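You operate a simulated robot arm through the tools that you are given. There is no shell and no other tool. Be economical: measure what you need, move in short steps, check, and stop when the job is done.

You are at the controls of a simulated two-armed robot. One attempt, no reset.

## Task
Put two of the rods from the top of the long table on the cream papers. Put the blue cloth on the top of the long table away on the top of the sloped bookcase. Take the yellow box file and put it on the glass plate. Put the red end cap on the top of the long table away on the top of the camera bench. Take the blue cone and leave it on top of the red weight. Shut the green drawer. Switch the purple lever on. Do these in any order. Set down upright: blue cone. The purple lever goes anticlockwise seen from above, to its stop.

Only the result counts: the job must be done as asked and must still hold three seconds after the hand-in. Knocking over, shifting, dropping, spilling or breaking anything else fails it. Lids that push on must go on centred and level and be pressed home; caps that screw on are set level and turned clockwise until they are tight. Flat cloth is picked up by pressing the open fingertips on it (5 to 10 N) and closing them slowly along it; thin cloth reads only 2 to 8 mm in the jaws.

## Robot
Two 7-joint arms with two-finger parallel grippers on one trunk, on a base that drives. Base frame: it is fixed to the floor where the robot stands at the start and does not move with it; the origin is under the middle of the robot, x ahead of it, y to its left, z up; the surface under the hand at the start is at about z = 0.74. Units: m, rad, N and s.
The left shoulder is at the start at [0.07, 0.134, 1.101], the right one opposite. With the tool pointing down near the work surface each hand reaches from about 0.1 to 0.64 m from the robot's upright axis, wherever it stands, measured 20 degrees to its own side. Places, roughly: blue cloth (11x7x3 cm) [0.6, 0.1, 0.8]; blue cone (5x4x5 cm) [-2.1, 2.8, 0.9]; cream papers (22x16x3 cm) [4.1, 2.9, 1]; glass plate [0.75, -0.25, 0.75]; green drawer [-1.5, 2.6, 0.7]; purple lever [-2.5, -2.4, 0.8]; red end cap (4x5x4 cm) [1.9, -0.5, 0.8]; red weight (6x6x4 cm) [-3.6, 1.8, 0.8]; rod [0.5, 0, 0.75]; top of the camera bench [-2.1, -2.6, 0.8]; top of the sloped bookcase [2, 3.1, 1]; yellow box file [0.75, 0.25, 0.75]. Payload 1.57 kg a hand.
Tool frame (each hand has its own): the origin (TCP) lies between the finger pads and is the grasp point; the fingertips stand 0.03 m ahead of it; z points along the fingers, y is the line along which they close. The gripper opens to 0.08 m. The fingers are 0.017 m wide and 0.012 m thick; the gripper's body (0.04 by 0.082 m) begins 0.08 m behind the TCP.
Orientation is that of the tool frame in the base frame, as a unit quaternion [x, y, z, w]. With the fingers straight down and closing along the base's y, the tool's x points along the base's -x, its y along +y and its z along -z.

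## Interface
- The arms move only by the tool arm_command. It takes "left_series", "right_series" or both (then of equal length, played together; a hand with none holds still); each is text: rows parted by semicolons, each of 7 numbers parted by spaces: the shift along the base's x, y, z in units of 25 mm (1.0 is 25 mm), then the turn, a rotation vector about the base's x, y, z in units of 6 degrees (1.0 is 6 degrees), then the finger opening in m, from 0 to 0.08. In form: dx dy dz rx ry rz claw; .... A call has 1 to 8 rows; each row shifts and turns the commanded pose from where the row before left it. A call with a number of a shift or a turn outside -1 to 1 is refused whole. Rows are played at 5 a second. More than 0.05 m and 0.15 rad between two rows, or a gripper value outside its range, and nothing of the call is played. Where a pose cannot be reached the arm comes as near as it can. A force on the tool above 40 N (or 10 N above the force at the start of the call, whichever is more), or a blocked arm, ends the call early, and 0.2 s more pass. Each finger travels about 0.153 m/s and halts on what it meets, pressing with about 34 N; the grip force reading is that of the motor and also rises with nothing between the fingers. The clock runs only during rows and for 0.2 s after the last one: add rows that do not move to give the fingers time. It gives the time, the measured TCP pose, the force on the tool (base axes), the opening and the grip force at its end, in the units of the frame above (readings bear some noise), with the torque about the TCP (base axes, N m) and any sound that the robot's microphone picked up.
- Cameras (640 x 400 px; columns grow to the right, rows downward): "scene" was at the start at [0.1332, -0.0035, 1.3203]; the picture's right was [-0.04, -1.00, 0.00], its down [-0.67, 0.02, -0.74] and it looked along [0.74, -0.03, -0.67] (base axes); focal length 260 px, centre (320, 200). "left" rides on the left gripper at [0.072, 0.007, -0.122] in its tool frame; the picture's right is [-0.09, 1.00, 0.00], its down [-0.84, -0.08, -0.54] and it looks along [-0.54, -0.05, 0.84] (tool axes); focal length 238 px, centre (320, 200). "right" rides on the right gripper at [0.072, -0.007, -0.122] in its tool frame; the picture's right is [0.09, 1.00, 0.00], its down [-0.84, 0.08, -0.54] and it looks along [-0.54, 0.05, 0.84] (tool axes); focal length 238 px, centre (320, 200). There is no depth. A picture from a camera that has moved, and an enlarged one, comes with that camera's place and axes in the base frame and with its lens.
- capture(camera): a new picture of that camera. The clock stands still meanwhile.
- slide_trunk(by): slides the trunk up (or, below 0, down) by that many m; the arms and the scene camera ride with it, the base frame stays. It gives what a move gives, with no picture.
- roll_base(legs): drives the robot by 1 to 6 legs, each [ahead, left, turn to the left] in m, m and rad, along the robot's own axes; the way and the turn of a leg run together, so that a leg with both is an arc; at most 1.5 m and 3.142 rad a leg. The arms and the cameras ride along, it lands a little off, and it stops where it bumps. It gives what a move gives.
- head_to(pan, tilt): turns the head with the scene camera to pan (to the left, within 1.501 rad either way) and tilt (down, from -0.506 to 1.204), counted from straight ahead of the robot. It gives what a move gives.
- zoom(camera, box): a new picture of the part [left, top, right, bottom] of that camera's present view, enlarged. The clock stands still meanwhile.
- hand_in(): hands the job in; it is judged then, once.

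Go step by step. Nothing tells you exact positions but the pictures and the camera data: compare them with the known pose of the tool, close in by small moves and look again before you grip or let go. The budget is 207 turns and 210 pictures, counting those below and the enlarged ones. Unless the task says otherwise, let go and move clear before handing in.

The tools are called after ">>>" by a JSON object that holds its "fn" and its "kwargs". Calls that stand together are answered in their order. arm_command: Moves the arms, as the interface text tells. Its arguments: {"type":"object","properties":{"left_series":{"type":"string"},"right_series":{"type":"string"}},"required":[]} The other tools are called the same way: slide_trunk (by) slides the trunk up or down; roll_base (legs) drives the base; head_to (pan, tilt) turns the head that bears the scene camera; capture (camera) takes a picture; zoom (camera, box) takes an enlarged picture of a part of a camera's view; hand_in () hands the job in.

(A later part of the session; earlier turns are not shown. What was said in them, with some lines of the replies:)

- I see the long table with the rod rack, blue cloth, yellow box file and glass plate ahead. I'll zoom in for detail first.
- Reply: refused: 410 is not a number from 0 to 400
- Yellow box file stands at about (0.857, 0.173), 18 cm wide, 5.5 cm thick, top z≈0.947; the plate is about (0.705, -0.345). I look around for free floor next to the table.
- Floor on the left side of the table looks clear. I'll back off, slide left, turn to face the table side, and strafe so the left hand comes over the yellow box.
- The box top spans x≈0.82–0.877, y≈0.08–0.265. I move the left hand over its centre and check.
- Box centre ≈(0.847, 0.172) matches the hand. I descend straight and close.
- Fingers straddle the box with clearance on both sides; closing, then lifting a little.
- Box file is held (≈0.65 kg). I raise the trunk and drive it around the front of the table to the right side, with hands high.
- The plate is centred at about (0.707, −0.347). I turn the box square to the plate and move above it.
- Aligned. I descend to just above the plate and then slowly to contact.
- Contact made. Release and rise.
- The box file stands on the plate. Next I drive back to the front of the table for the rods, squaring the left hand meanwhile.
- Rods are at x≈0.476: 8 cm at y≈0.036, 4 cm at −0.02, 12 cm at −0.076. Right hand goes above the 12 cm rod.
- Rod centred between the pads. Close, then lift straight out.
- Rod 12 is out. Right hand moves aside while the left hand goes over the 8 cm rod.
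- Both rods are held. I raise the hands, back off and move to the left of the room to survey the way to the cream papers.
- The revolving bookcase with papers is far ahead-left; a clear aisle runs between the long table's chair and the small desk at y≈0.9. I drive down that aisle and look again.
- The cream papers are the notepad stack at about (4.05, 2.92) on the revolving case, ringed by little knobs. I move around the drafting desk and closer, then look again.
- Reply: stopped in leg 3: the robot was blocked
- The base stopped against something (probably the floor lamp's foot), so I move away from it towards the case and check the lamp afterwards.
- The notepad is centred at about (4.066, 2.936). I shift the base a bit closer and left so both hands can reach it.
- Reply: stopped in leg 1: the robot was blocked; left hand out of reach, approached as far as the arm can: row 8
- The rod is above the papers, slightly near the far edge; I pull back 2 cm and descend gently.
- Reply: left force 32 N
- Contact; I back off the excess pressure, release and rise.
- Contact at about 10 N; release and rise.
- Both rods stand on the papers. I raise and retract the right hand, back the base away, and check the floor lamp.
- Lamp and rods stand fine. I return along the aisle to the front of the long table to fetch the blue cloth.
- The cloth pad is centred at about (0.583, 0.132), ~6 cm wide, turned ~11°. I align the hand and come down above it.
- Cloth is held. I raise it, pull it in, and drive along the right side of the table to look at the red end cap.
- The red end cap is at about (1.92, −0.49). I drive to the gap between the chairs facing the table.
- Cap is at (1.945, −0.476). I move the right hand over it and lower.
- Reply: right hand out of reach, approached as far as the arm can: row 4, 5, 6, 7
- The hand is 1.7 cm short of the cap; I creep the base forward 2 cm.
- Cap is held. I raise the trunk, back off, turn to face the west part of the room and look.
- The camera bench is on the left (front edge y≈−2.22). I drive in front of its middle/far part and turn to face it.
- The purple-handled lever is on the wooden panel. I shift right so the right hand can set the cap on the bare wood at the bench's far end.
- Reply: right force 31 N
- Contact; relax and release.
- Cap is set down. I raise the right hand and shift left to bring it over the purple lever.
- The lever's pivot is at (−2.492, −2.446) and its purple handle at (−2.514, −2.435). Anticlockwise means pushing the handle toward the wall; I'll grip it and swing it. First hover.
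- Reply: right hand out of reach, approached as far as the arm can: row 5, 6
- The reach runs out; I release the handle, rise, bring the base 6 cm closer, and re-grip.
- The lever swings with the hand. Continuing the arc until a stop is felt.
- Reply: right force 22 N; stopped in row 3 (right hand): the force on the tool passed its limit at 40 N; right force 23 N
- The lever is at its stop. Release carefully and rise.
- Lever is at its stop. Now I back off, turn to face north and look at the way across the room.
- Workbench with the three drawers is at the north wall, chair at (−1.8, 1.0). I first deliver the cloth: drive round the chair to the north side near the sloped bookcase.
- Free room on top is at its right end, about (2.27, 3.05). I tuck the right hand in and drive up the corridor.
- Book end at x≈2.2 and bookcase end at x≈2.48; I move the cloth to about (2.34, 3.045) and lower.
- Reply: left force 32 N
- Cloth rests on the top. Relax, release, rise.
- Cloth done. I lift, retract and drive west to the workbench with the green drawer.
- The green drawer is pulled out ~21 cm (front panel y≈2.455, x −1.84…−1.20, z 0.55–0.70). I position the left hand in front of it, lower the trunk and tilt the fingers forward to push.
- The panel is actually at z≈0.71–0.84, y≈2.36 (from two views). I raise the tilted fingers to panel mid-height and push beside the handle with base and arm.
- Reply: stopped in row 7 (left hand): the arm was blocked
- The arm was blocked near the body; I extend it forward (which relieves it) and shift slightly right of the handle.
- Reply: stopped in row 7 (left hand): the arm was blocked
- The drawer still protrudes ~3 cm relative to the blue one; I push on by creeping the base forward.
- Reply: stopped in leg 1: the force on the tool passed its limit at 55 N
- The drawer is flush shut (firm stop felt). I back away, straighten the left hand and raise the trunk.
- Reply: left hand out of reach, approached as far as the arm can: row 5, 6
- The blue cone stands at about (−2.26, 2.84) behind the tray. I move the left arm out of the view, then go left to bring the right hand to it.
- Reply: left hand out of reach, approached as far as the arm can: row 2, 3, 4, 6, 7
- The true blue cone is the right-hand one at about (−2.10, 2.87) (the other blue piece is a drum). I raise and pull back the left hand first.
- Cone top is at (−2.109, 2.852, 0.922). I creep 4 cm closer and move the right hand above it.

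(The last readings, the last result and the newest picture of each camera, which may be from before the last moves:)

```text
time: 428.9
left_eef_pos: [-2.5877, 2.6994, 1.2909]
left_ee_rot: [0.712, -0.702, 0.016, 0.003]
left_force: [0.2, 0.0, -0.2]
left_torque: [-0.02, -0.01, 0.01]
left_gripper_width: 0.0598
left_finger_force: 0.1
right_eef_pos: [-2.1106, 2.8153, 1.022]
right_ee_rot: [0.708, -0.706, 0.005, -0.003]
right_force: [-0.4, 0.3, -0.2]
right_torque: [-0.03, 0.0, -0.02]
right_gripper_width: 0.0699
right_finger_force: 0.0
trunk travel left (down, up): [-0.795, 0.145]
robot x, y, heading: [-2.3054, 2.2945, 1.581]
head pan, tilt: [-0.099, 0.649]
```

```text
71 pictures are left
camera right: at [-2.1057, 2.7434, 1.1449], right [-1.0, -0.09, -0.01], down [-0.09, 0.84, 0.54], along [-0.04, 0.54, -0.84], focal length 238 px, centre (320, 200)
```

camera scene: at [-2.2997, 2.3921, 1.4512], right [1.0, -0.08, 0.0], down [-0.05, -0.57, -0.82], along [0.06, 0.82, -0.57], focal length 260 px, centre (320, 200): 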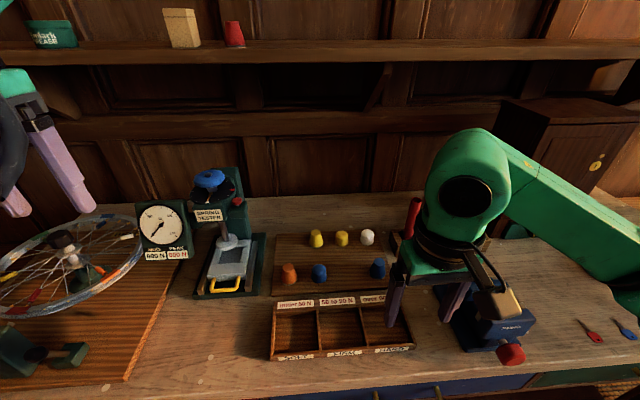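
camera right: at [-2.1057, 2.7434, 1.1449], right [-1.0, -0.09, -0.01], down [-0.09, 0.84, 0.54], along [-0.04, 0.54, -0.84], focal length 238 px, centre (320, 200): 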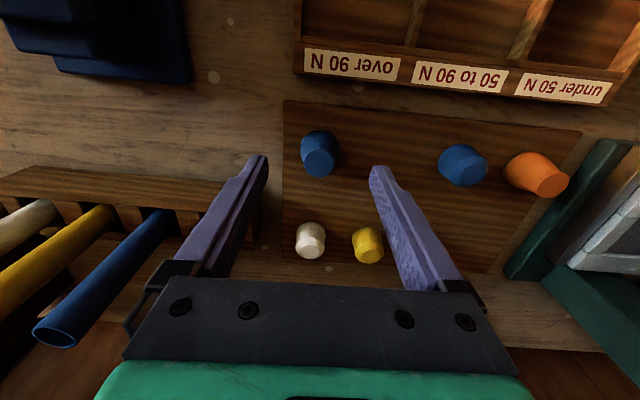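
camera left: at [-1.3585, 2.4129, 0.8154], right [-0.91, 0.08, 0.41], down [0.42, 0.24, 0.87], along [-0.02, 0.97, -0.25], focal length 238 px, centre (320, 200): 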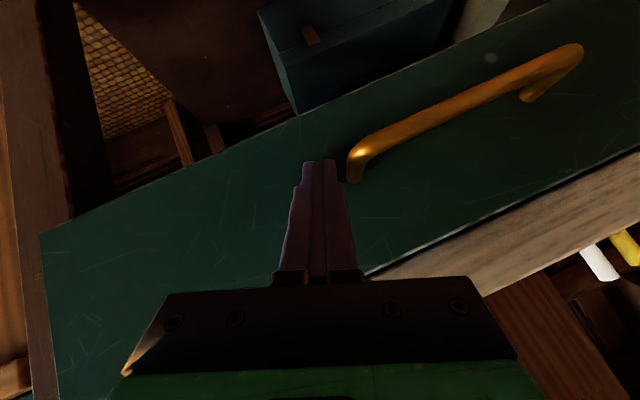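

>>> {"fn": "arm_command", "kwargs": {"right_series": "0 0.65 0 0 0 0 0.068; 0 0.65 0 0 0 0 0.068; 0 0 -0.9 0 0 0 0.068; 0 0 -0.9 0 0 0 0.068; 0 0 -0.9 0 0 0 0.068; 0 0 -0.9 0 0 0 0.068; 0 0 -0.5 0 0 0 0.068; 0 0 0 0 0 0 0.068"}}

>>> {"fn": "capture", "kwargs": {"camera": "right"}}

>>> {"fn": "zoom", "kwargs": {"camera": "scene", "box": [310, 220, 450, 330]}}

```text
time: 430.8
left_eef_pos: [-2.5877, 2.6981, 1.291]
left_ee_rot: [0.712, -0.702, 0.016, 0.003]
left_force: [0.4, 0.0, 0.1]
left_torque: [-0.01, 0.0, -0.04]
left_gripper_width: 0.06
left_finger_force: 0.1
right_eef_pos: [-2.1111, 2.8459, 0.9209]
right_ee_rot: [0.708, -0.707, 0.006, -0.002]
right_force: [-0.6, -0.3, -0.1]
right_torque: [-0.03, 0.03, 0.03]
right_gripper_width: 0.0681
right_finger_force: 0.2
trunk travel left (down, up): [-0.795, 0.145]
robot x, y, heading: [-2.3071, 2.2957, 1.578]
head pan, tilt: [-0.099, 0.649]
```

```text
70 pictures are left
camera right: at [-2.1056, 2.7747, 1.0435], right [-1.0, -0.09, -0.01], down [-0.09, 0.84, 0.54], along [-0.04, 0.54, -0.84], focal length 238 px, centre (320, 200)
```

right: 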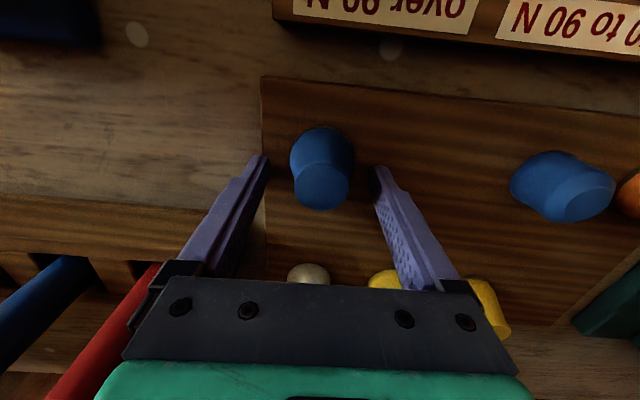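

```text
3.64 times, centred on (380, 275) of scene
camera zoom: at [-2.2994, 2.4328, 1.4502], right [1.0, -0.08, 0.0], down [-0.05, -0.58, -0.81], along [0.07, 0.81, -0.58], focal length 945 px, centre (102, -73)
```

zoom: 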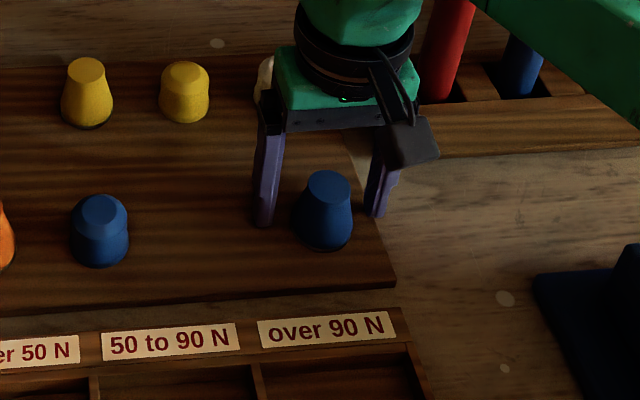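

>>> {"fn": "arm_command", "kwargs": {"right_series": "0 0 -0.45 0 0 0 0.068; 0 0 0 0 0 0 0.055; 0 0 0 0 0 0 0.045; 0 0 0 0 0 0 0.035; 0 0 0 0 0 0 0.025; 0 0 0 0 0 0 0.02; 0 0 0.3 0 0 0 0.02; 0 0 0.6 0 0 0 0.02"}}

>>> {"fn": "capture", "kwargs": {"camera": "right"}}

```text
time: 431.3
left_eef_pos: [-2.5906, 2.6921, 1.2924]
left_ee_rot: [0.712, -0.702, 0.016, 0.001]
left_force: [0.7, 0.4, -0.8]
left_torque: [0.0, -0.02, 0.02]
left_gripper_width: 0.0601
left_finger_force: 0.1
right_eef_pos: [-2.1151, 2.8465, 0.9202]
right_ee_rot: [-0.707, 0.707, 0.007, 0.006]
right_force: [-1.8, -7.5, 18.0]
right_torque: [-0.38, -0.48, -0.29]
right_gripper_width: 0.0535
right_finger_force: 0.0
trunk travel left (down, up): [-0.795, 0.145]
robot x, y, heading: [-2.3073, 2.2943, 1.58]
head pan, tilt: [-0.099, 0.649]
stopped in row 2 (right hand): the force on the tool passed its limit at 46 N (the readings are from after the stop); the commanded pose is now the measured one
```

```text
68 pictures are left
camera right: at [-2.1098, 2.773, 1.0412], right [-1.0, -0.09, 0.0], down [-0.08, 0.83, 0.56], along [-0.05, 0.55, -0.83], focal length 238 px, centre (320, 200)
```

right: 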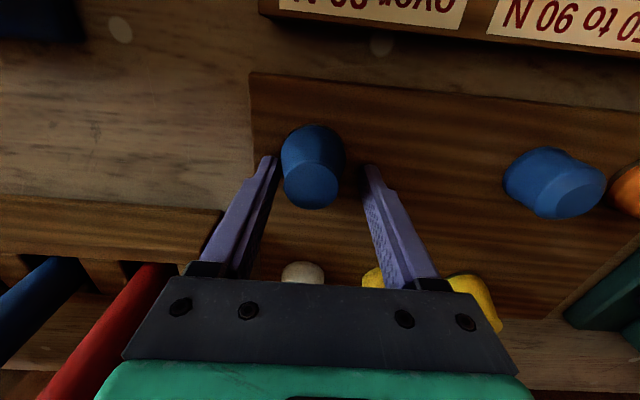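

Fingertips touched the board. I rise 4 mm, recentre and close.

>>> {"fn": "arm_command", "kwargs": {"right_series": "0.16 0 0.16 0 0 0 0.053; 0 0 0 0 0 0 0.053; 0 0 0 0 0 0 0.045; 0 0 0 0 0 0 0.035; 0 0 0 0 0 0 0.025; 0 0 0 0 0 0 0.02; 0 0 0 0 0 0 0.02"}}

>>> {"fn": "capture", "kwargs": {"camera": "right"}}

```text
time: 432.9
left_eef_pos: [-2.5893, 2.6969, 1.2908]
left_ee_rot: [0.713, -0.701, 0.016, 0.003]
left_force: [-0.6, 0.8, -0.4]
left_torque: [-0.01, 0.01, -0.02]
left_gripper_width: 0.06
left_finger_force: 0.1
right_eef_pos: [-2.1109, 2.8486, 0.9196]
right_ee_rot: [0.708, -0.706, -0.004, -0.004]
right_force: [0.3, -1.5, 4.0]
right_torque: [0.02, -0.02, -0.01]
right_gripper_width: 0.0378
right_finger_force: 33.9
trunk travel left (down, up): [-0.795, 0.145]
robot x, y, heading: [-2.3103, 2.2949, 1.581]
head pan, tilt: [-0.099, 0.649]
```

```text
67 pictures are left
camera right: at [-2.1044, 2.7765, 1.0415], right [-1.0, -0.09, 0.0], down [-0.08, 0.83, 0.55], along [-0.05, 0.55, -0.83], focal length 238 px, centre (320, 200)
```

right: 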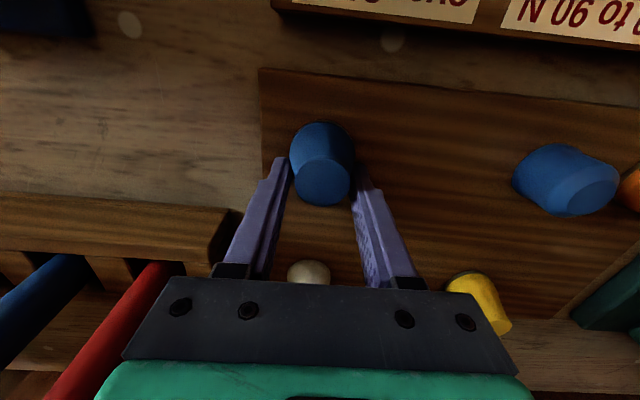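

>>> {"fn": "arm_command", "kwargs": {"right_series": "0 0 0.3 0 0 0 0.02; 0 0 0.6 0 0 0 0.02; 0 0 0.9 0 0 0 0.02; 0 0 0.9 0 0 0 0.02; 0 0 0.9 0 0 0 0.02; 0 0 0.9 0 0 0 0.02; 0 0 0 0 0 0 0.02"}}

>>> {"fn": "capture", "kwargs": {"camera": "right"}}

>>> {"fn": "zoom", "kwargs": {"camera": "scene", "box": [310, 160, 450, 290]}}

```text
time: 434.5
left_eef_pos: [-2.5894, 2.6981, 1.29]
left_ee_rot: [0.712, -0.702, 0.017, 0.003]
left_force: [0.4, -0.7, -0.2]
left_torque: [-0.02, -0.02, -0.02]
left_gripper_width: 0.06
left_finger_force: 0.1
right_eef_pos: [-2.1114, 2.8499, 1.032]
right_ee_rot: [0.708, -0.706, -0.004, -0.003]
right_force: [0.0, -0.4, -1.2]
right_torque: [-0.01, 0.02, 0.0]
right_gripper_width: 0.0376
right_finger_force: 34.0
trunk travel left (down, up): [-0.795, 0.145]
robot x, y, heading: [-2.3101, 2.2933, 1.583]
head pan, tilt: [-0.099, 0.649]
```

```text
66 pictures are left
camera right: at [-2.1046, 2.7774, 1.1536], right [-1.0, -0.09, 0.0], down [-0.08, 0.83, 0.55], along [-0.05, 0.55, -0.83], focal length 238 px, centre (320, 200)
```

right: 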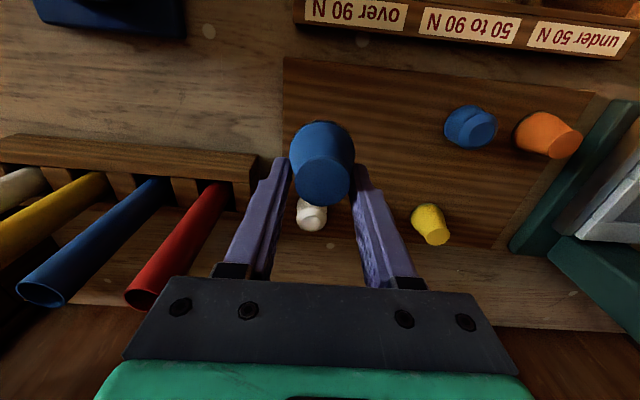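

```text
3.08 times, centred on (380, 225) of scene
camera zoom: at [-2.299, 2.4329, 1.4496], right [1.0, -0.09, 0.0], down [-0.05, -0.58, -0.81], along [0.07, 0.81, -0.59], focal length 800 px, centre (135, 123)
```

zoom: 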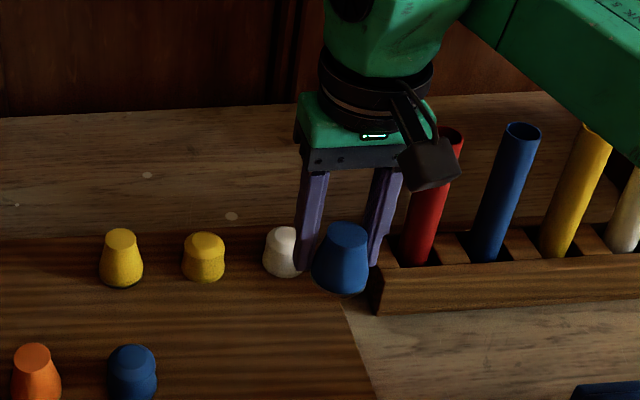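

Cone lifted upright. I pull it in, back off and turn west towards the red weight.

>>> {"fn": "arm_command", "kwargs": {"right_series": "0 -0.3 0.9 0 0 0 0.02; 0 -0.6 0.9 0 0 0 0.02; 0 -0.9 0.9 0 0 0 0.02; 0 -0.9 0.4 0 0 0 0.02; 0 -0.9 0 0 0 0 0.02; 0 -0.9 0 0 0 0 0.02; 0 -0.9 0 0 0 0 0.02; 0 -0.5 0 0 0 0 0.02"}}

>>> {"fn": "roll_base", "kwargs": {"legs": [[-0.55, 0, 0], [0, 0, 1.56]]}}

>>> {"fn": "head_to", "kwargs": {"pan": 0, "tilt": 0.45}}

>>> {"fn": "capture", "kwargs": {"camera": "scene"}}

```text
time: 436.3
left_eef_pos: [-2.5876, 2.698, 1.2906]
left_ee_rot: [0.713, -0.701, 0.015, 0.003]
left_force: [0.1, -1.1, -0.2]
left_torque: [-0.01, 0.02, 0.02]
left_gripper_width: 0.0602
left_finger_force: 0.0
right_eef_pos: [-2.1092, 2.7012, 1.1095]
right_ee_rot: [0.708, -0.706, -0.005, -0.004]
right_force: [0.3, 0.4, -0.7]
right_torque: [-0.01, -0.01, 0.01]
right_gripper_width: 0.0378
right_finger_force: 34.5
trunk travel left (down, up): [-0.795, 0.145]
robot x, y, heading: [-2.3064, 2.2952, 1.58]
head pan, tilt: [-0.099, 0.649]
```

```text
time: 443.3
left_eef_pos: [-2.6974, 1.4614, 1.2906]
left_ee_rot: [1.0, 0.016, 0.013, -0.008]
left_force: [0.7, 0.6, 0.1]
left_torque: [-0.05, 0.04, 0.01]
left_gripper_width: 0.06
left_finger_force: 0.0
right_eef_pos: [-2.7099, 1.9404, 1.1104]
right_ee_rot: [1.0, 0.009, -0.005, 0.0]
right_force: [-0.3, 0.3, -0.4]
right_torque: [0.04, 0.02, -0.01]
right_gripper_width: 0.0372
right_finger_force: 34.0
trunk travel left (down, up): [-0.795, 0.145]
robot x, y, heading: [-2.3024, 1.7509, -3.117]
head pan, tilt: [-0.099, 0.649]
```

```text
time: 444.0
left_eef_pos: [-2.6974, 1.4613, 1.2911]
left_ee_rot: [1.0, 0.016, 0.013, -0.009]
left_force: [0.0, 0.4, -0.2]
left_torque: [-0.01, -0.01, 0.03]
left_gripper_width: 0.0601
left_finger_force: 0.1
right_eef_pos: [-2.7107, 1.9393, 1.1095]
right_ee_rot: [1.0, 0.008, -0.005, -0.001]
right_force: [0.2, 0.4, -0.2]
right_torque: [0.01, -0.02, 0.0]
right_gripper_width: 0.0372
right_finger_force: 33.9
trunk travel left (down, up): [-0.795, 0.145]
robot x, y, heading: [-2.3002, 1.7516, -3.114]
head pan, tilt: [0.0, 0.45]
```

```text
64 pictures are left
camera scene: at [-2.4427, 1.7467, 1.4655], right [-0.03, 1.0, 0.0], down [0.44, 0.01, -0.9], along [-0.9, -0.02, -0.44], focal length 260 px, centre (320, 200)
```

scene: 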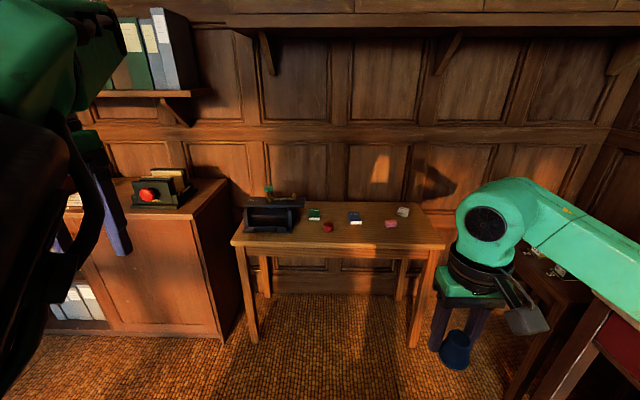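

>>> {"fn": "zoom", "kwargs": {"camera": "scene", "box": [290, 195, 420, 245]}}

```text
4.92 times, centred on (355, 220) of scene
camera zoom: at [-2.4427, 1.7467, 1.4655], right [-0.03, 1.0, 0.0], down [0.44, 0.01, -0.9], along [-0.9, -0.02, -0.44], focal length 1280 px, centre (148, 102)
```

zoom: 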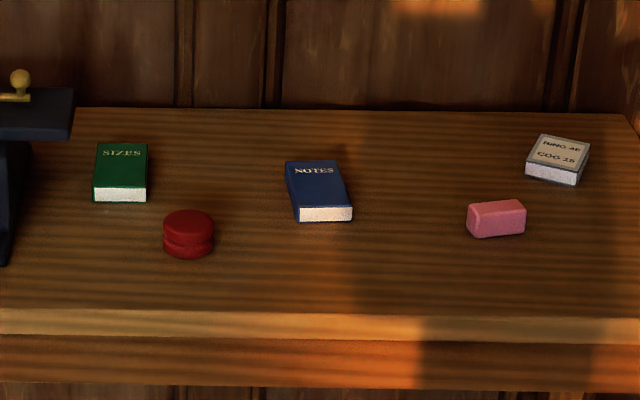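

Red weight (two-disc, round) is at about (−3.56, 1.76). I drive in front of it with the right hand lined up.

>>> {"fn": "roll_base", "kwargs": {"legs": [[0.5, 0.15, 0], [0.22, 0.01, 0]]}}

>>> {"fn": "head_to", "kwargs": {"pan": -0.2, "tilt": 0.75}}

>>> {"fn": "capture", "kwargs": {"camera": "scene"}}

>>> {"fn": "capture", "kwargs": {"camera": "right"}}

```text
time: 448.4
left_eef_pos: [-3.4098, 1.2871, 1.2917]
left_ee_rot: [1.0, 0.011, 0.012, -0.009]
left_force: [0.7, 0.3, 0.5]
left_torque: [0.03, 0.01, 0.01]
left_gripper_width: 0.0602
left_finger_force: 0.2
right_eef_pos: [-3.4185, 1.7656, 1.1102]
right_ee_rot: [1.0, 0.005, -0.006, 0.0]
right_force: [0.8, -0.4, -0.6]
right_torque: [0.02, 0.0, 0.02]
right_gripper_width: 0.0366
right_finger_force: 33.8
trunk travel left (down, up): [-0.795, 0.145]
robot x, y, heading: [-3.0125, 1.5713, -3.117]
head pan, tilt: [0.0, 0.45]
```

```text
time: 449.2
left_eef_pos: [-3.4136, 1.2856, 1.2898]
left_ee_rot: [1.0, 0.013, 0.015, -0.01]
left_force: [0.0, 0.2, -0.1]
left_torque: [-0.02, 0.0, 0.03]
left_gripper_width: 0.0599
left_finger_force: 0.0
right_eef_pos: [-3.4225, 1.7644, 1.1082]
right_ee_rot: [1.0, 0.005, -0.006, 0.0]
right_force: [-0.4, 0.1, -0.9]
right_torque: [-0.04, 0.0, 0.01]
right_gripper_width: 0.0369
right_finger_force: 33.9
trunk travel left (down, up): [-0.795, 0.145]
robot x, y, heading: [-3.012, 1.5728, -3.12]
head pan, tilt: [-0.201, 0.75]
```

```text
62 pictures are left
camera scene: at [-3.1494, 1.5832, 1.4443], right [0.14, 0.99, 0.0], down [0.63, -0.09, -0.77], along [-0.77, 0.1, -0.63], focal length 260 px, centre (320, 200)
```

scene: 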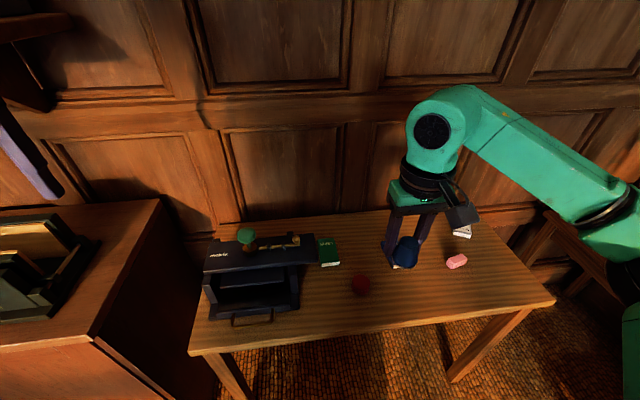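

```text
61 pictures are left
camera right: at [-3.3505, 1.7729, 1.2303], right [0.1, -0.99, 0.0], down [-0.83, -0.09, 0.55], along [-0.55, -0.06, -0.83], focal length 238 px, centre (320, 200)
```

right: 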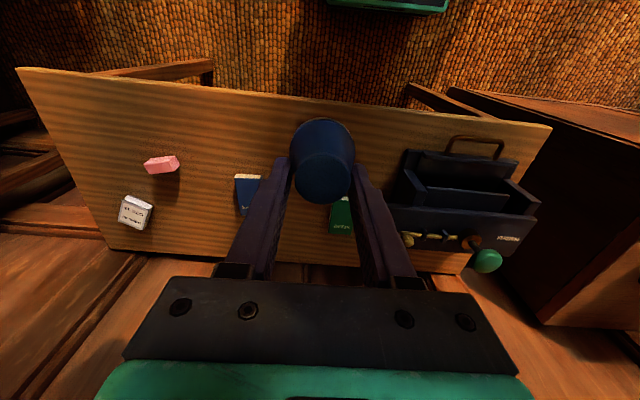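

>>> {"fn": "zoom", "kwargs": {"camera": "scene", "box": [330, 260, 390, 305]}}

```text
8.89 times, centred on (360, 282) of scene
camera zoom: at [-3.1494, 1.5832, 1.4443], right [0.14, 0.99, 0.0], down [0.63, -0.09, -0.77], along [-0.77, 0.1, -0.63], focal length 2311 px, centre (-36, -533)
```

zoom: 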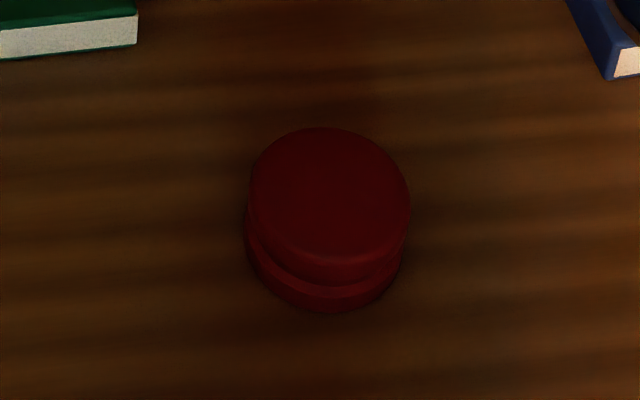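

Weight top is centred at about (−3.569, 1.759, 0.777). I move the cone above it and descend part-way.

>>> {"fn": "arm_command", "kwargs": {"right_series": "-0.98 -0.04 0 0 0 0 0.02; -0.98 -0.04 0 0 0 0 0.02; -0.98 -0.04 0 0 0 0 0.02; -0.98 -0.04 -0.5 0 0 0 0.02; -0.98 -0.04 -0.9 0 0 0 0.02; -0.98 -0.04 -0.9 0 0 0 0.02; 0 0 -0.9 0 0 0 0.02; 0 0 -0.9 0 0 0 0.02"}}

>>> {"fn": "arm_command", "kwargs": {"right_series": "0 0 -0.9 0 0 0 0.02; 0 0 -0.9 0 0 0 0.02; 0 0 -0.9 0 0 0 0.02; 0 0 -0.7 0 0 0 0.02; 0 0 0 0 0 0 0.02"}}

>>> {"fn": "capture", "kwargs": {"camera": "right"}}

>>> {"fn": "zoom", "kwargs": {"camera": "scene", "box": [310, 220, 410, 310]}}

```text
time: 451.0
left_eef_pos: [-3.4137, 1.2875, 1.2896]
left_ee_rot: [1.0, 0.013, 0.016, -0.01]
left_force: [-0.3, -0.6, 0.3]
left_torque: [-0.01, 0.02, -0.01]
left_gripper_width: 0.0602
left_finger_force: 0.1
right_eef_pos: [-3.5691, 1.7591, 1.006]
right_ee_rot: [1.0, 0.007, -0.006, 0.001]
right_force: [-0.2, 0.3, -0.1]
right_torque: [0.05, 0.06, 0.04]
right_gripper_width: 0.0366
right_finger_force: 34.2
trunk travel left (down, up): [-0.795, 0.145]
robot x, y, heading: [-3.0136, 1.569, -3.12]
head pan, tilt: [-0.201, 0.75]
```

```text
time: 452.2
left_eef_pos: [-3.4117, 1.2867, 1.2897]
left_ee_rot: [1.0, 0.013, 0.015, -0.01]
left_force: [0.0, 0.9, -0.4]
left_torque: [0.0, -0.02, 0.02]
left_gripper_width: 0.0599
left_finger_force: 0.0
right_eef_pos: [-3.5686, 1.7587, 0.9216]
right_ee_rot: [1.0, 0.005, -0.006, 0.0]
right_force: [0.0, 0.5, -0.1]
right_torque: [-0.01, -0.01, 0.05]
right_gripper_width: 0.0367
right_finger_force: 34.5
trunk travel left (down, up): [-0.795, 0.145]
robot x, y, heading: [-3.0104, 1.5749, -3.117]
head pan, tilt: [-0.201, 0.75]
```

```text
59 pictures are left
camera right: at [-3.4965, 1.7663, 1.043], right [0.1, -0.99, 0.0], down [-0.83, -0.09, 0.55], along [-0.55, -0.06, -0.83], focal length 238 px, centre (320, 200)
```

right: 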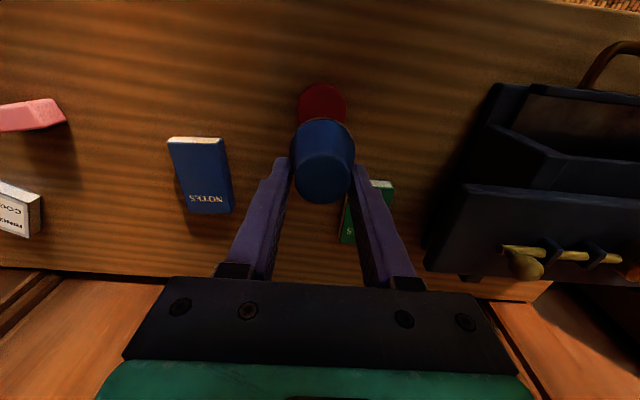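

```text
4.44 times, centred on (360, 265) of scene
camera zoom: at [-3.1476, 1.5843, 1.4434], right [0.15, 0.99, 0.0], down [0.64, -0.1, -0.76], along [-0.76, 0.11, -0.64], focal length 1155 px, centre (142, -89)
```

zoom: 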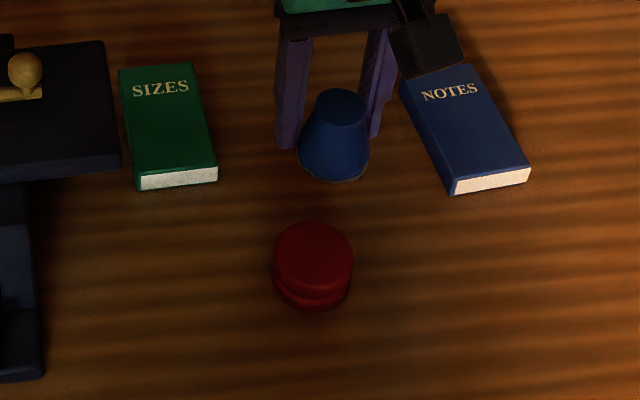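

The cone hangs ~5 cm below the TCP and the weight is ~8 mm closer to me than the cone; I correct and lower to just above it.

>>> {"fn": "arm_command", "kwargs": {"right_series": "0.32 0.04 -0.6 0 0 0 0.02; 0 0 -0.6 0 0 0 0.02; 0 0 -0.6 0 0 0 0.02; 0 0 -0.6 0 0 0 0.02; 0 0 -0.3 0 0 0 0.02; 0 0 0 0 0 0 0.02"}}

>>> {"fn": "zoom", "kwargs": {"camera": "right", "box": [240, 60, 400, 220]}}

>>> {"fn": "zoom", "kwargs": {"camera": "scene", "box": [320, 230, 400, 310]}}

```text
time: 453.6
left_eef_pos: [-3.4134, 1.2863, 1.2894]
left_ee_rot: [1.0, 0.013, 0.016, -0.01]
left_force: [0.6, -0.4, 0.6]
left_torque: [0.0, 0.01, 0.0]
left_gripper_width: 0.0601
left_finger_force: 0.1
right_eef_pos: [-3.5616, 1.7601, 0.8538]
right_ee_rot: [1.0, 0.005, -0.005, 0.0]
right_force: [0.5, -0.2, 0.0]
right_torque: [-0.04, 0.04, -0.01]
right_gripper_width: 0.0363
right_finger_force: 33.5
trunk travel left (down, up): [-0.795, 0.145]
robot x, y, heading: [-3.0113, 1.574, -3.119]
head pan, tilt: [-0.201, 0.75]
```

```text
2.50 times, centred on (320, 140) of right
camera zoom: at [-3.4887, 1.7679, 0.975], right [0.1, -0.99, 0.0], down [-0.83, -0.09, 0.55], along [-0.55, -0.06, -0.83], focal length 596 px, centre (320, 350)
```

zoom: 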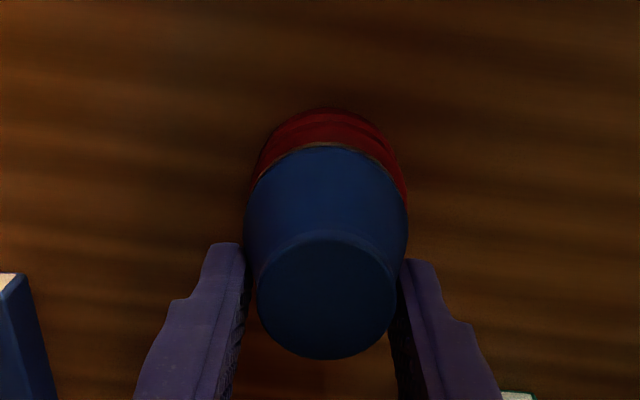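

```text
5.00 times, centred on (360, 270) of scene
camera zoom: at [-3.1474, 1.5846, 1.443], right [0.15, 0.99, 0.0], down [0.64, -0.1, -0.76], along [-0.75, 0.12, -0.65], focal length 1300 px, centre (120, -150)
```

zoom: 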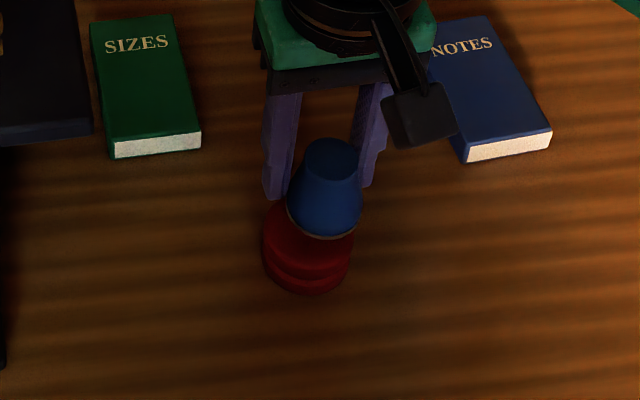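

Alignment over the weight checks out from both cameras. I lower gently to contact.

>>> {"fn": "arm_command", "kwargs": {"right_series": "0 0 -0.4 0 0 0 0.02; 0 0 -0.3 0 0 0 0.02; 0 0 -0.1 0 0 0 0.02; 0 0 0 0 0 0 0.02"}}

>>> {"fn": "zoom", "kwargs": {"camera": "right", "box": [240, 60, 400, 220]}}

>>> {"fn": "zoom", "kwargs": {"camera": "scene", "box": [320, 230, 400, 310]}}

```text
time: 454.6
left_eef_pos: [-3.4133, 1.2863, 1.2897]
left_ee_rot: [1.0, 0.013, 0.016, -0.009]
left_force: [-0.2, -0.4, -0.1]
left_torque: [-0.01, -0.04, 0.0]
left_gripper_width: 0.06
left_finger_force: 0.0
right_eef_pos: [-3.5608, 1.7601, 0.8329]
right_ee_rot: [1.0, 0.005, -0.005, 0.0]
right_force: [0.5, -0.5, -0.4]
right_torque: [0.0, 0.02, -0.03]
right_gripper_width: 0.0363
right_finger_force: 34.1
trunk travel left (down, up): [-0.795, 0.145]
robot x, y, heading: [-3.0142, 1.5734, -3.12]
head pan, tilt: [-0.201, 0.75]
```

```text
2.50 times, centred on (320, 140) of right
camera zoom: at [-3.4881, 1.768, 0.9551], right [0.1, -0.99, 0.0], down [-0.83, -0.09, 0.55], along [-0.55, -0.06, -0.83], focal length 596 px, centre (320, 350)
```

zoom: 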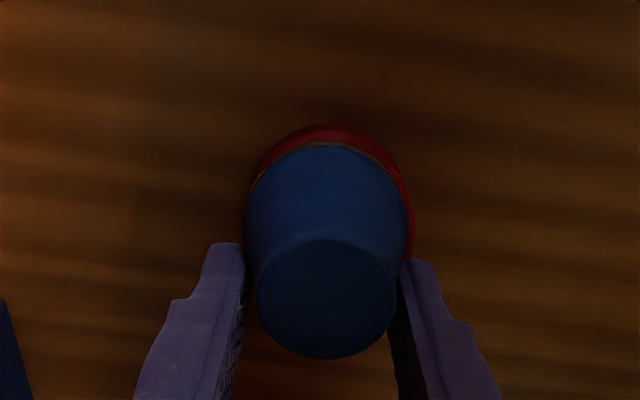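

```text
5.00 times, centred on (360, 270) of scene
camera zoom: at [-3.1474, 1.5848, 1.4428], right [0.15, 0.99, 0.0], down [0.64, -0.1, -0.76], along [-0.75, 0.12, -0.65], focal length 1300 px, centre (120, -150)
```

zoom: 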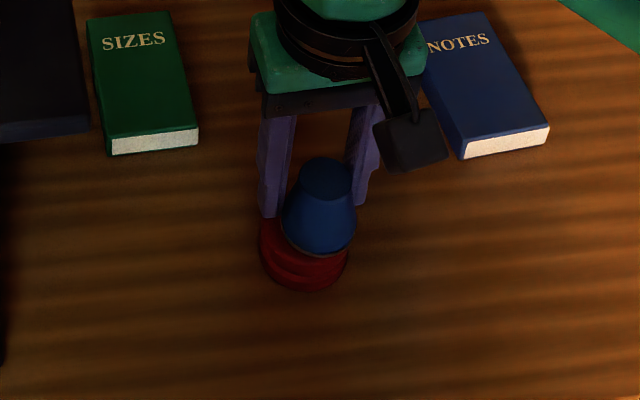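

>>> {"fn": "arm_command", "kwargs": {"right_series": "0 -0.04 -0.1 0 0 0 0.02; 0 0 -0.1 0 0 0 0.02; 0 0 0 0 0 0 0.02"}}

```text
time: 455.4
left_eef_pos: [-3.413, 1.2866, 1.2897]
left_ee_rot: [1.0, 0.013, 0.015, -0.009]
left_force: [0.2, 0.0, 0.0]
left_torque: [0.01, 0.01, 0.03]
left_gripper_width: 0.06
left_finger_force: 0.2
right_eef_pos: [-3.561, 1.7593, 0.8294]
right_ee_rot: [1.0, 0.007, -0.005, 0.0]
right_force: [0.0, -0.1, -0.5]
right_torque: [-0.01, -0.03, -0.02]
right_gripper_width: 0.0361
right_finger_force: 33.7
trunk travel left (down, up): [-0.795, 0.145]
robot x, y, heading: [-3.0143, 1.5744, -3.12]
head pan, tilt: [-0.201, 0.75]
```

>>> {"fn": "arm_command", "kwargs": {"right_series": "0 0 -0.1 0 0 0 0.02; 0 0 -0.1 0 0 0 0.02; 0 0 0 0 0 0 0.02"}}

>>> {"fn": "zoom", "kwargs": {"camera": "right", "box": [240, 60, 400, 220]}}

```text
time: 456.2
left_eef_pos: [-3.4139, 1.2856, 1.2882]
left_ee_rot: [1.0, 0.014, 0.016, -0.01]
left_force: [-0.3, 1.0, 0.0]
left_torque: [-0.01, 0.0, 0.01]
left_gripper_width: 0.0602
left_finger_force: 0.1
right_eef_pos: [-3.5604, 1.7602, 0.8247]
right_ee_rot: [1.0, 0.005, -0.005, 0.0]
right_force: [-0.8, -1.0, -0.6]
right_torque: [-0.04, -0.01, -0.01]
right_gripper_width: 0.0362
right_finger_force: 34.0
trunk travel left (down, up): [-0.795, 0.145]
robot x, y, heading: [-3.0106, 1.5721, -3.125]
head pan, tilt: [-0.201, 0.75]
```

```text
2.50 times, centred on (320, 140) of right
camera zoom: at [-3.4879, 1.7669, 0.9461], right [0.1, -0.99, 0.0], down [-0.83, -0.09, 0.55], along [-0.55, -0.06, -0.83], focal length 596 px, centre (320, 350)
```

zoom: 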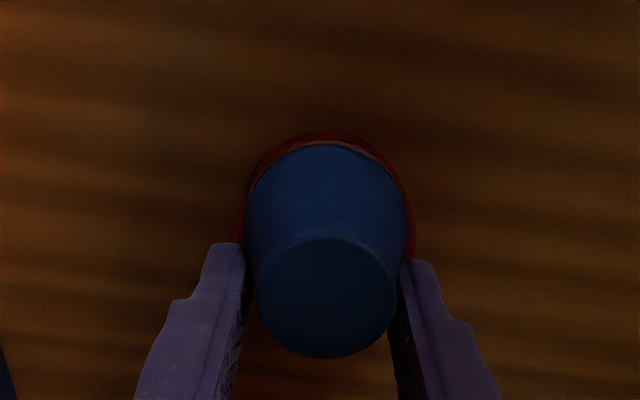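

>>> {"fn": "arm_command", "kwargs": {"right_series": "0 0 -0.1 0 0 0 0.02; 0 0 -0.1 0 0 0 0.02; 0 0 0 0 0 0 0.02"}}

```text
time: 457.0
left_eef_pos: [-3.4107, 1.2854, 1.2892]
left_ee_rot: [1.0, 0.013, 0.015, -0.01]
left_force: [0.2, 0.4, -0.9]
left_torque: [-0.02, 0.03, -0.01]
left_gripper_width: 0.0601
left_finger_force: 0.0
right_eef_pos: [-3.56, 1.7592, 0.8225]
right_ee_rot: [1.0, 0.004, -0.007, 0.0]
right_force: [-3.0, 3.8, 15.7]
right_torque: [0.22, -0.11, 0.04]
right_gripper_width: 0.0365
right_finger_force: 34.5
trunk travel left (down, up): [-0.795, 0.145]
robot x, y, heading: [-3.0103, 1.5721, -3.119]
head pan, tilt: [-0.201, 0.75]
```

Contact. Relax slightly, open slowly and rise straight up.

>>> {"fn": "arm_command", "kwargs": {"right_series": "0 0 0.07 0 0 0 0.02; 0 0 0 0 0 0 0.04; 0 0 0 0 0 0 0.05; 0 0 0 0 0 0 0.06; 0 0 0 0 0 0 0.066; 0 0 0.3 0 0 0 0.066; 0 0 0.7 0 0 0 0.066; 0 0 1 0 0 0 0.066"}}

>>> {"fn": "capture", "kwargs": {"camera": "right"}}

>>> {"fn": "zoom", "kwargs": {"camera": "scene", "box": [320, 230, 400, 310]}}

```text
time: 458.8
left_eef_pos: [-3.4123, 1.2865, 1.2894]
left_ee_rot: [1.0, 0.013, 0.015, -0.01]
left_force: [-0.6, -0.7, 0.4]
left_torque: [-0.01, 0.01, -0.02]
left_gripper_width: 0.0601
left_finger_force: 0.0
right_eef_pos: [-3.5592, 1.7596, 0.8698]
right_ee_rot: [1.0, 0.005, -0.005, -0.001]
right_force: [-0.4, 0.9, 0.2]
right_torque: [-0.01, -0.01, 0.02]
right_gripper_width: 0.066
right_finger_force: 0.1
trunk travel left (down, up): [-0.795, 0.145]
robot x, y, heading: [-3.012, 1.577, -3.12]
head pan, tilt: [-0.201, 0.75]
```

```text
52 pictures are left
camera right: at [-3.487, 1.7665, 0.992], right [0.1, -0.99, 0.0], down [-0.83, -0.09, 0.55], along [-0.55, -0.06, -0.83], focal length 238 px, centre (320, 200)
```

right: 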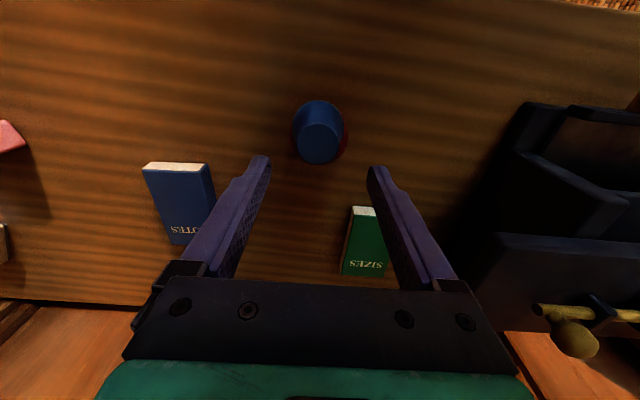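

```text
5.00 times, centred on (360, 270) of scene
camera zoom: at [-3.1466, 1.5859, 1.4423], right [0.16, 0.99, 0.0], down [0.64, -0.11, -0.76], along [-0.75, 0.12, -0.65], focal length 1300 px, centre (120, -150)
```

zoom: 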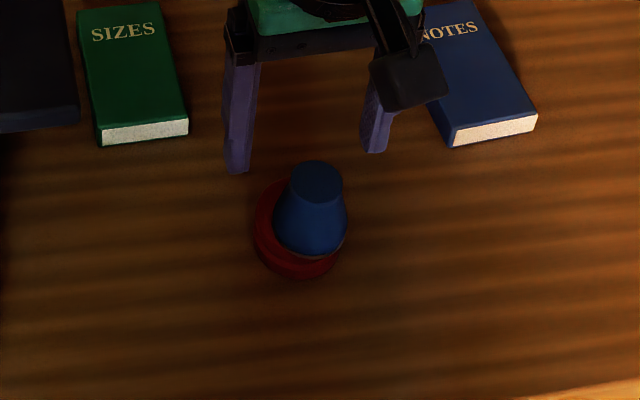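

The cone stands upright on the weight. I raise the right hand clear and back away, then take a last look.

>>> {"fn": "arm_command", "kwargs": {"right_series": "0 0 1 0 0 0 0.066; 0 0 1 0 0 0 0.066; 0 0 1 0 0 0 0.066; 0 0 1 0 0 0 0.066; 0 0 1 0 0 0 0.066; 0.8 0 0.5 0 0 0 0.066; 0.8 0 0 0 0 0 0.066; 0.8 0 0 0 0 0 0.066"}}

>>> {"fn": "roll_base", "kwargs": {"legs": [[-0.4, 0, 0]]}}

>>> {"fn": "head_to", "kwargs": {"pan": -0.2, "tilt": 0.55}}

>>> {"fn": "zoom", "kwargs": {"camera": "scene", "box": [240, 150, 440, 290]}}

```text
time: 460.6
left_eef_pos: [-3.4122, 1.287, 1.2907]
left_ee_rot: [1.0, 0.014, 0.015, -0.009]
left_force: [-0.2, 0.2, -0.7]
left_torque: [0.01, 0.0, 0.04]
left_gripper_width: 0.0599
left_finger_force: 0.1
right_eef_pos: [-3.5007, 1.7584, 1.0082]
right_ee_rot: [1.0, 0.005, -0.006, 0.0]
right_force: [0.0, 0.0, -0.9]
right_torque: [-0.02, 0.02, -0.01]
right_gripper_width: 0.0659
right_finger_force: 0.0
trunk travel left (down, up): [-0.795, 0.145]
robot x, y, heading: [-3.0152, 1.5764, -3.12]
head pan, tilt: [-0.201, 0.75]
```

```text
time: 463.0
left_eef_pos: [-3.0193, 1.2958, 1.2886]
left_ee_rot: [1.0, 0.01, 0.016, -0.01]
left_force: [0.7, -0.1, 0.9]
left_torque: [0.02, 0.04, 0.01]
left_gripper_width: 0.0601
left_finger_force: 0.1
right_eef_pos: [-3.1035, 1.7703, 1.0077]
right_ee_rot: [1.0, 0.003, -0.006, 0.0]
right_force: [0.1, -0.1, -0.2]
right_torque: [-0.01, -0.03, 0.01]
right_gripper_width: 0.0658
right_finger_force: 0.0
trunk travel left (down, up): [-0.795, 0.145]
robot x, y, heading: [-2.6174, 1.5772, -3.13]
head pan, tilt: [-0.201, 0.75]
```

```text
time: 463.8
left_eef_pos: [-3.0173, 1.2967, 1.2905]
left_ee_rot: [1.0, 0.01, 0.015, -0.009]
left_force: [0.3, -0.7, 1.1]
left_torque: [0.0, 0.01, -0.01]
left_gripper_width: 0.0599
left_finger_force: 0.1
right_eef_pos: [-3.1022, 1.7699, 1.0084]
right_ee_rot: [1.0, 0.003, -0.006, -0.001]
right_force: [-0.3, -0.2, -0.3]
right_torque: [0.01, 0.0, 0.01]
right_gripper_width: 0.066
right_finger_force: 0.1
trunk travel left (down, up): [-0.795, 0.145]
robot x, y, heading: [-2.6147, 1.5815, -3.127]
head pan, tilt: [-0.201, 0.55]
```

```text
2.86 times, centred on (340, 220) of scene
camera zoom: at [-2.7538, 1.5956, 1.4565], right [0.19, 0.98, 0.0], down [0.51, -0.1, -0.85], along [-0.84, 0.16, -0.52], focal length 743 px, centre (263, 143)
```

zoom: 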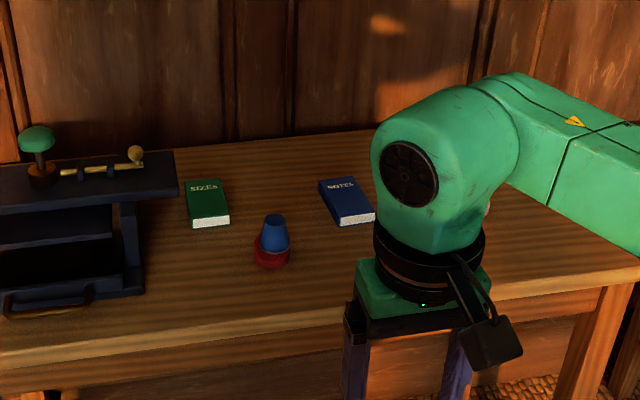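

All seven jobs are in place and both hands are clear, so I hand in.

>>> {"fn": "hand_in", "kwargs": {}}

```text
The job is handed in.
```

I finished and handed in all seven parts of the job; no verdict has come back yet.

- **Rods:** the 8 cm and 12 cm rods stand upright on the cream papers.
- **Blue cloth:** it lies on the free right end of the top of the sloped bookcase.
- **Yellow box file:** it stands on the glass plate.
- **Red end cap:** it sits on bare wood at the far end of the camera bench.
- **Blue cone:** it stands upright on the red weight, about 6 mm off centre but steady when I looked after backing away.
- **Green drawer:** it is pushed in until it met its stop, level with the blue drawer.
- **Purple lever:** it is turned anticlockwise about 60 degrees, until it would move no further under a 40 N push.

The base was blocked twice while I was getting to the cream papers. The first time was probably the foot of the floor lamp or the pillar beside it, and the second was the revolving bookcase the papers lie on. The lamp and both rods were still standing when I checked afterwards, but I can't rule out that something moved slightly.
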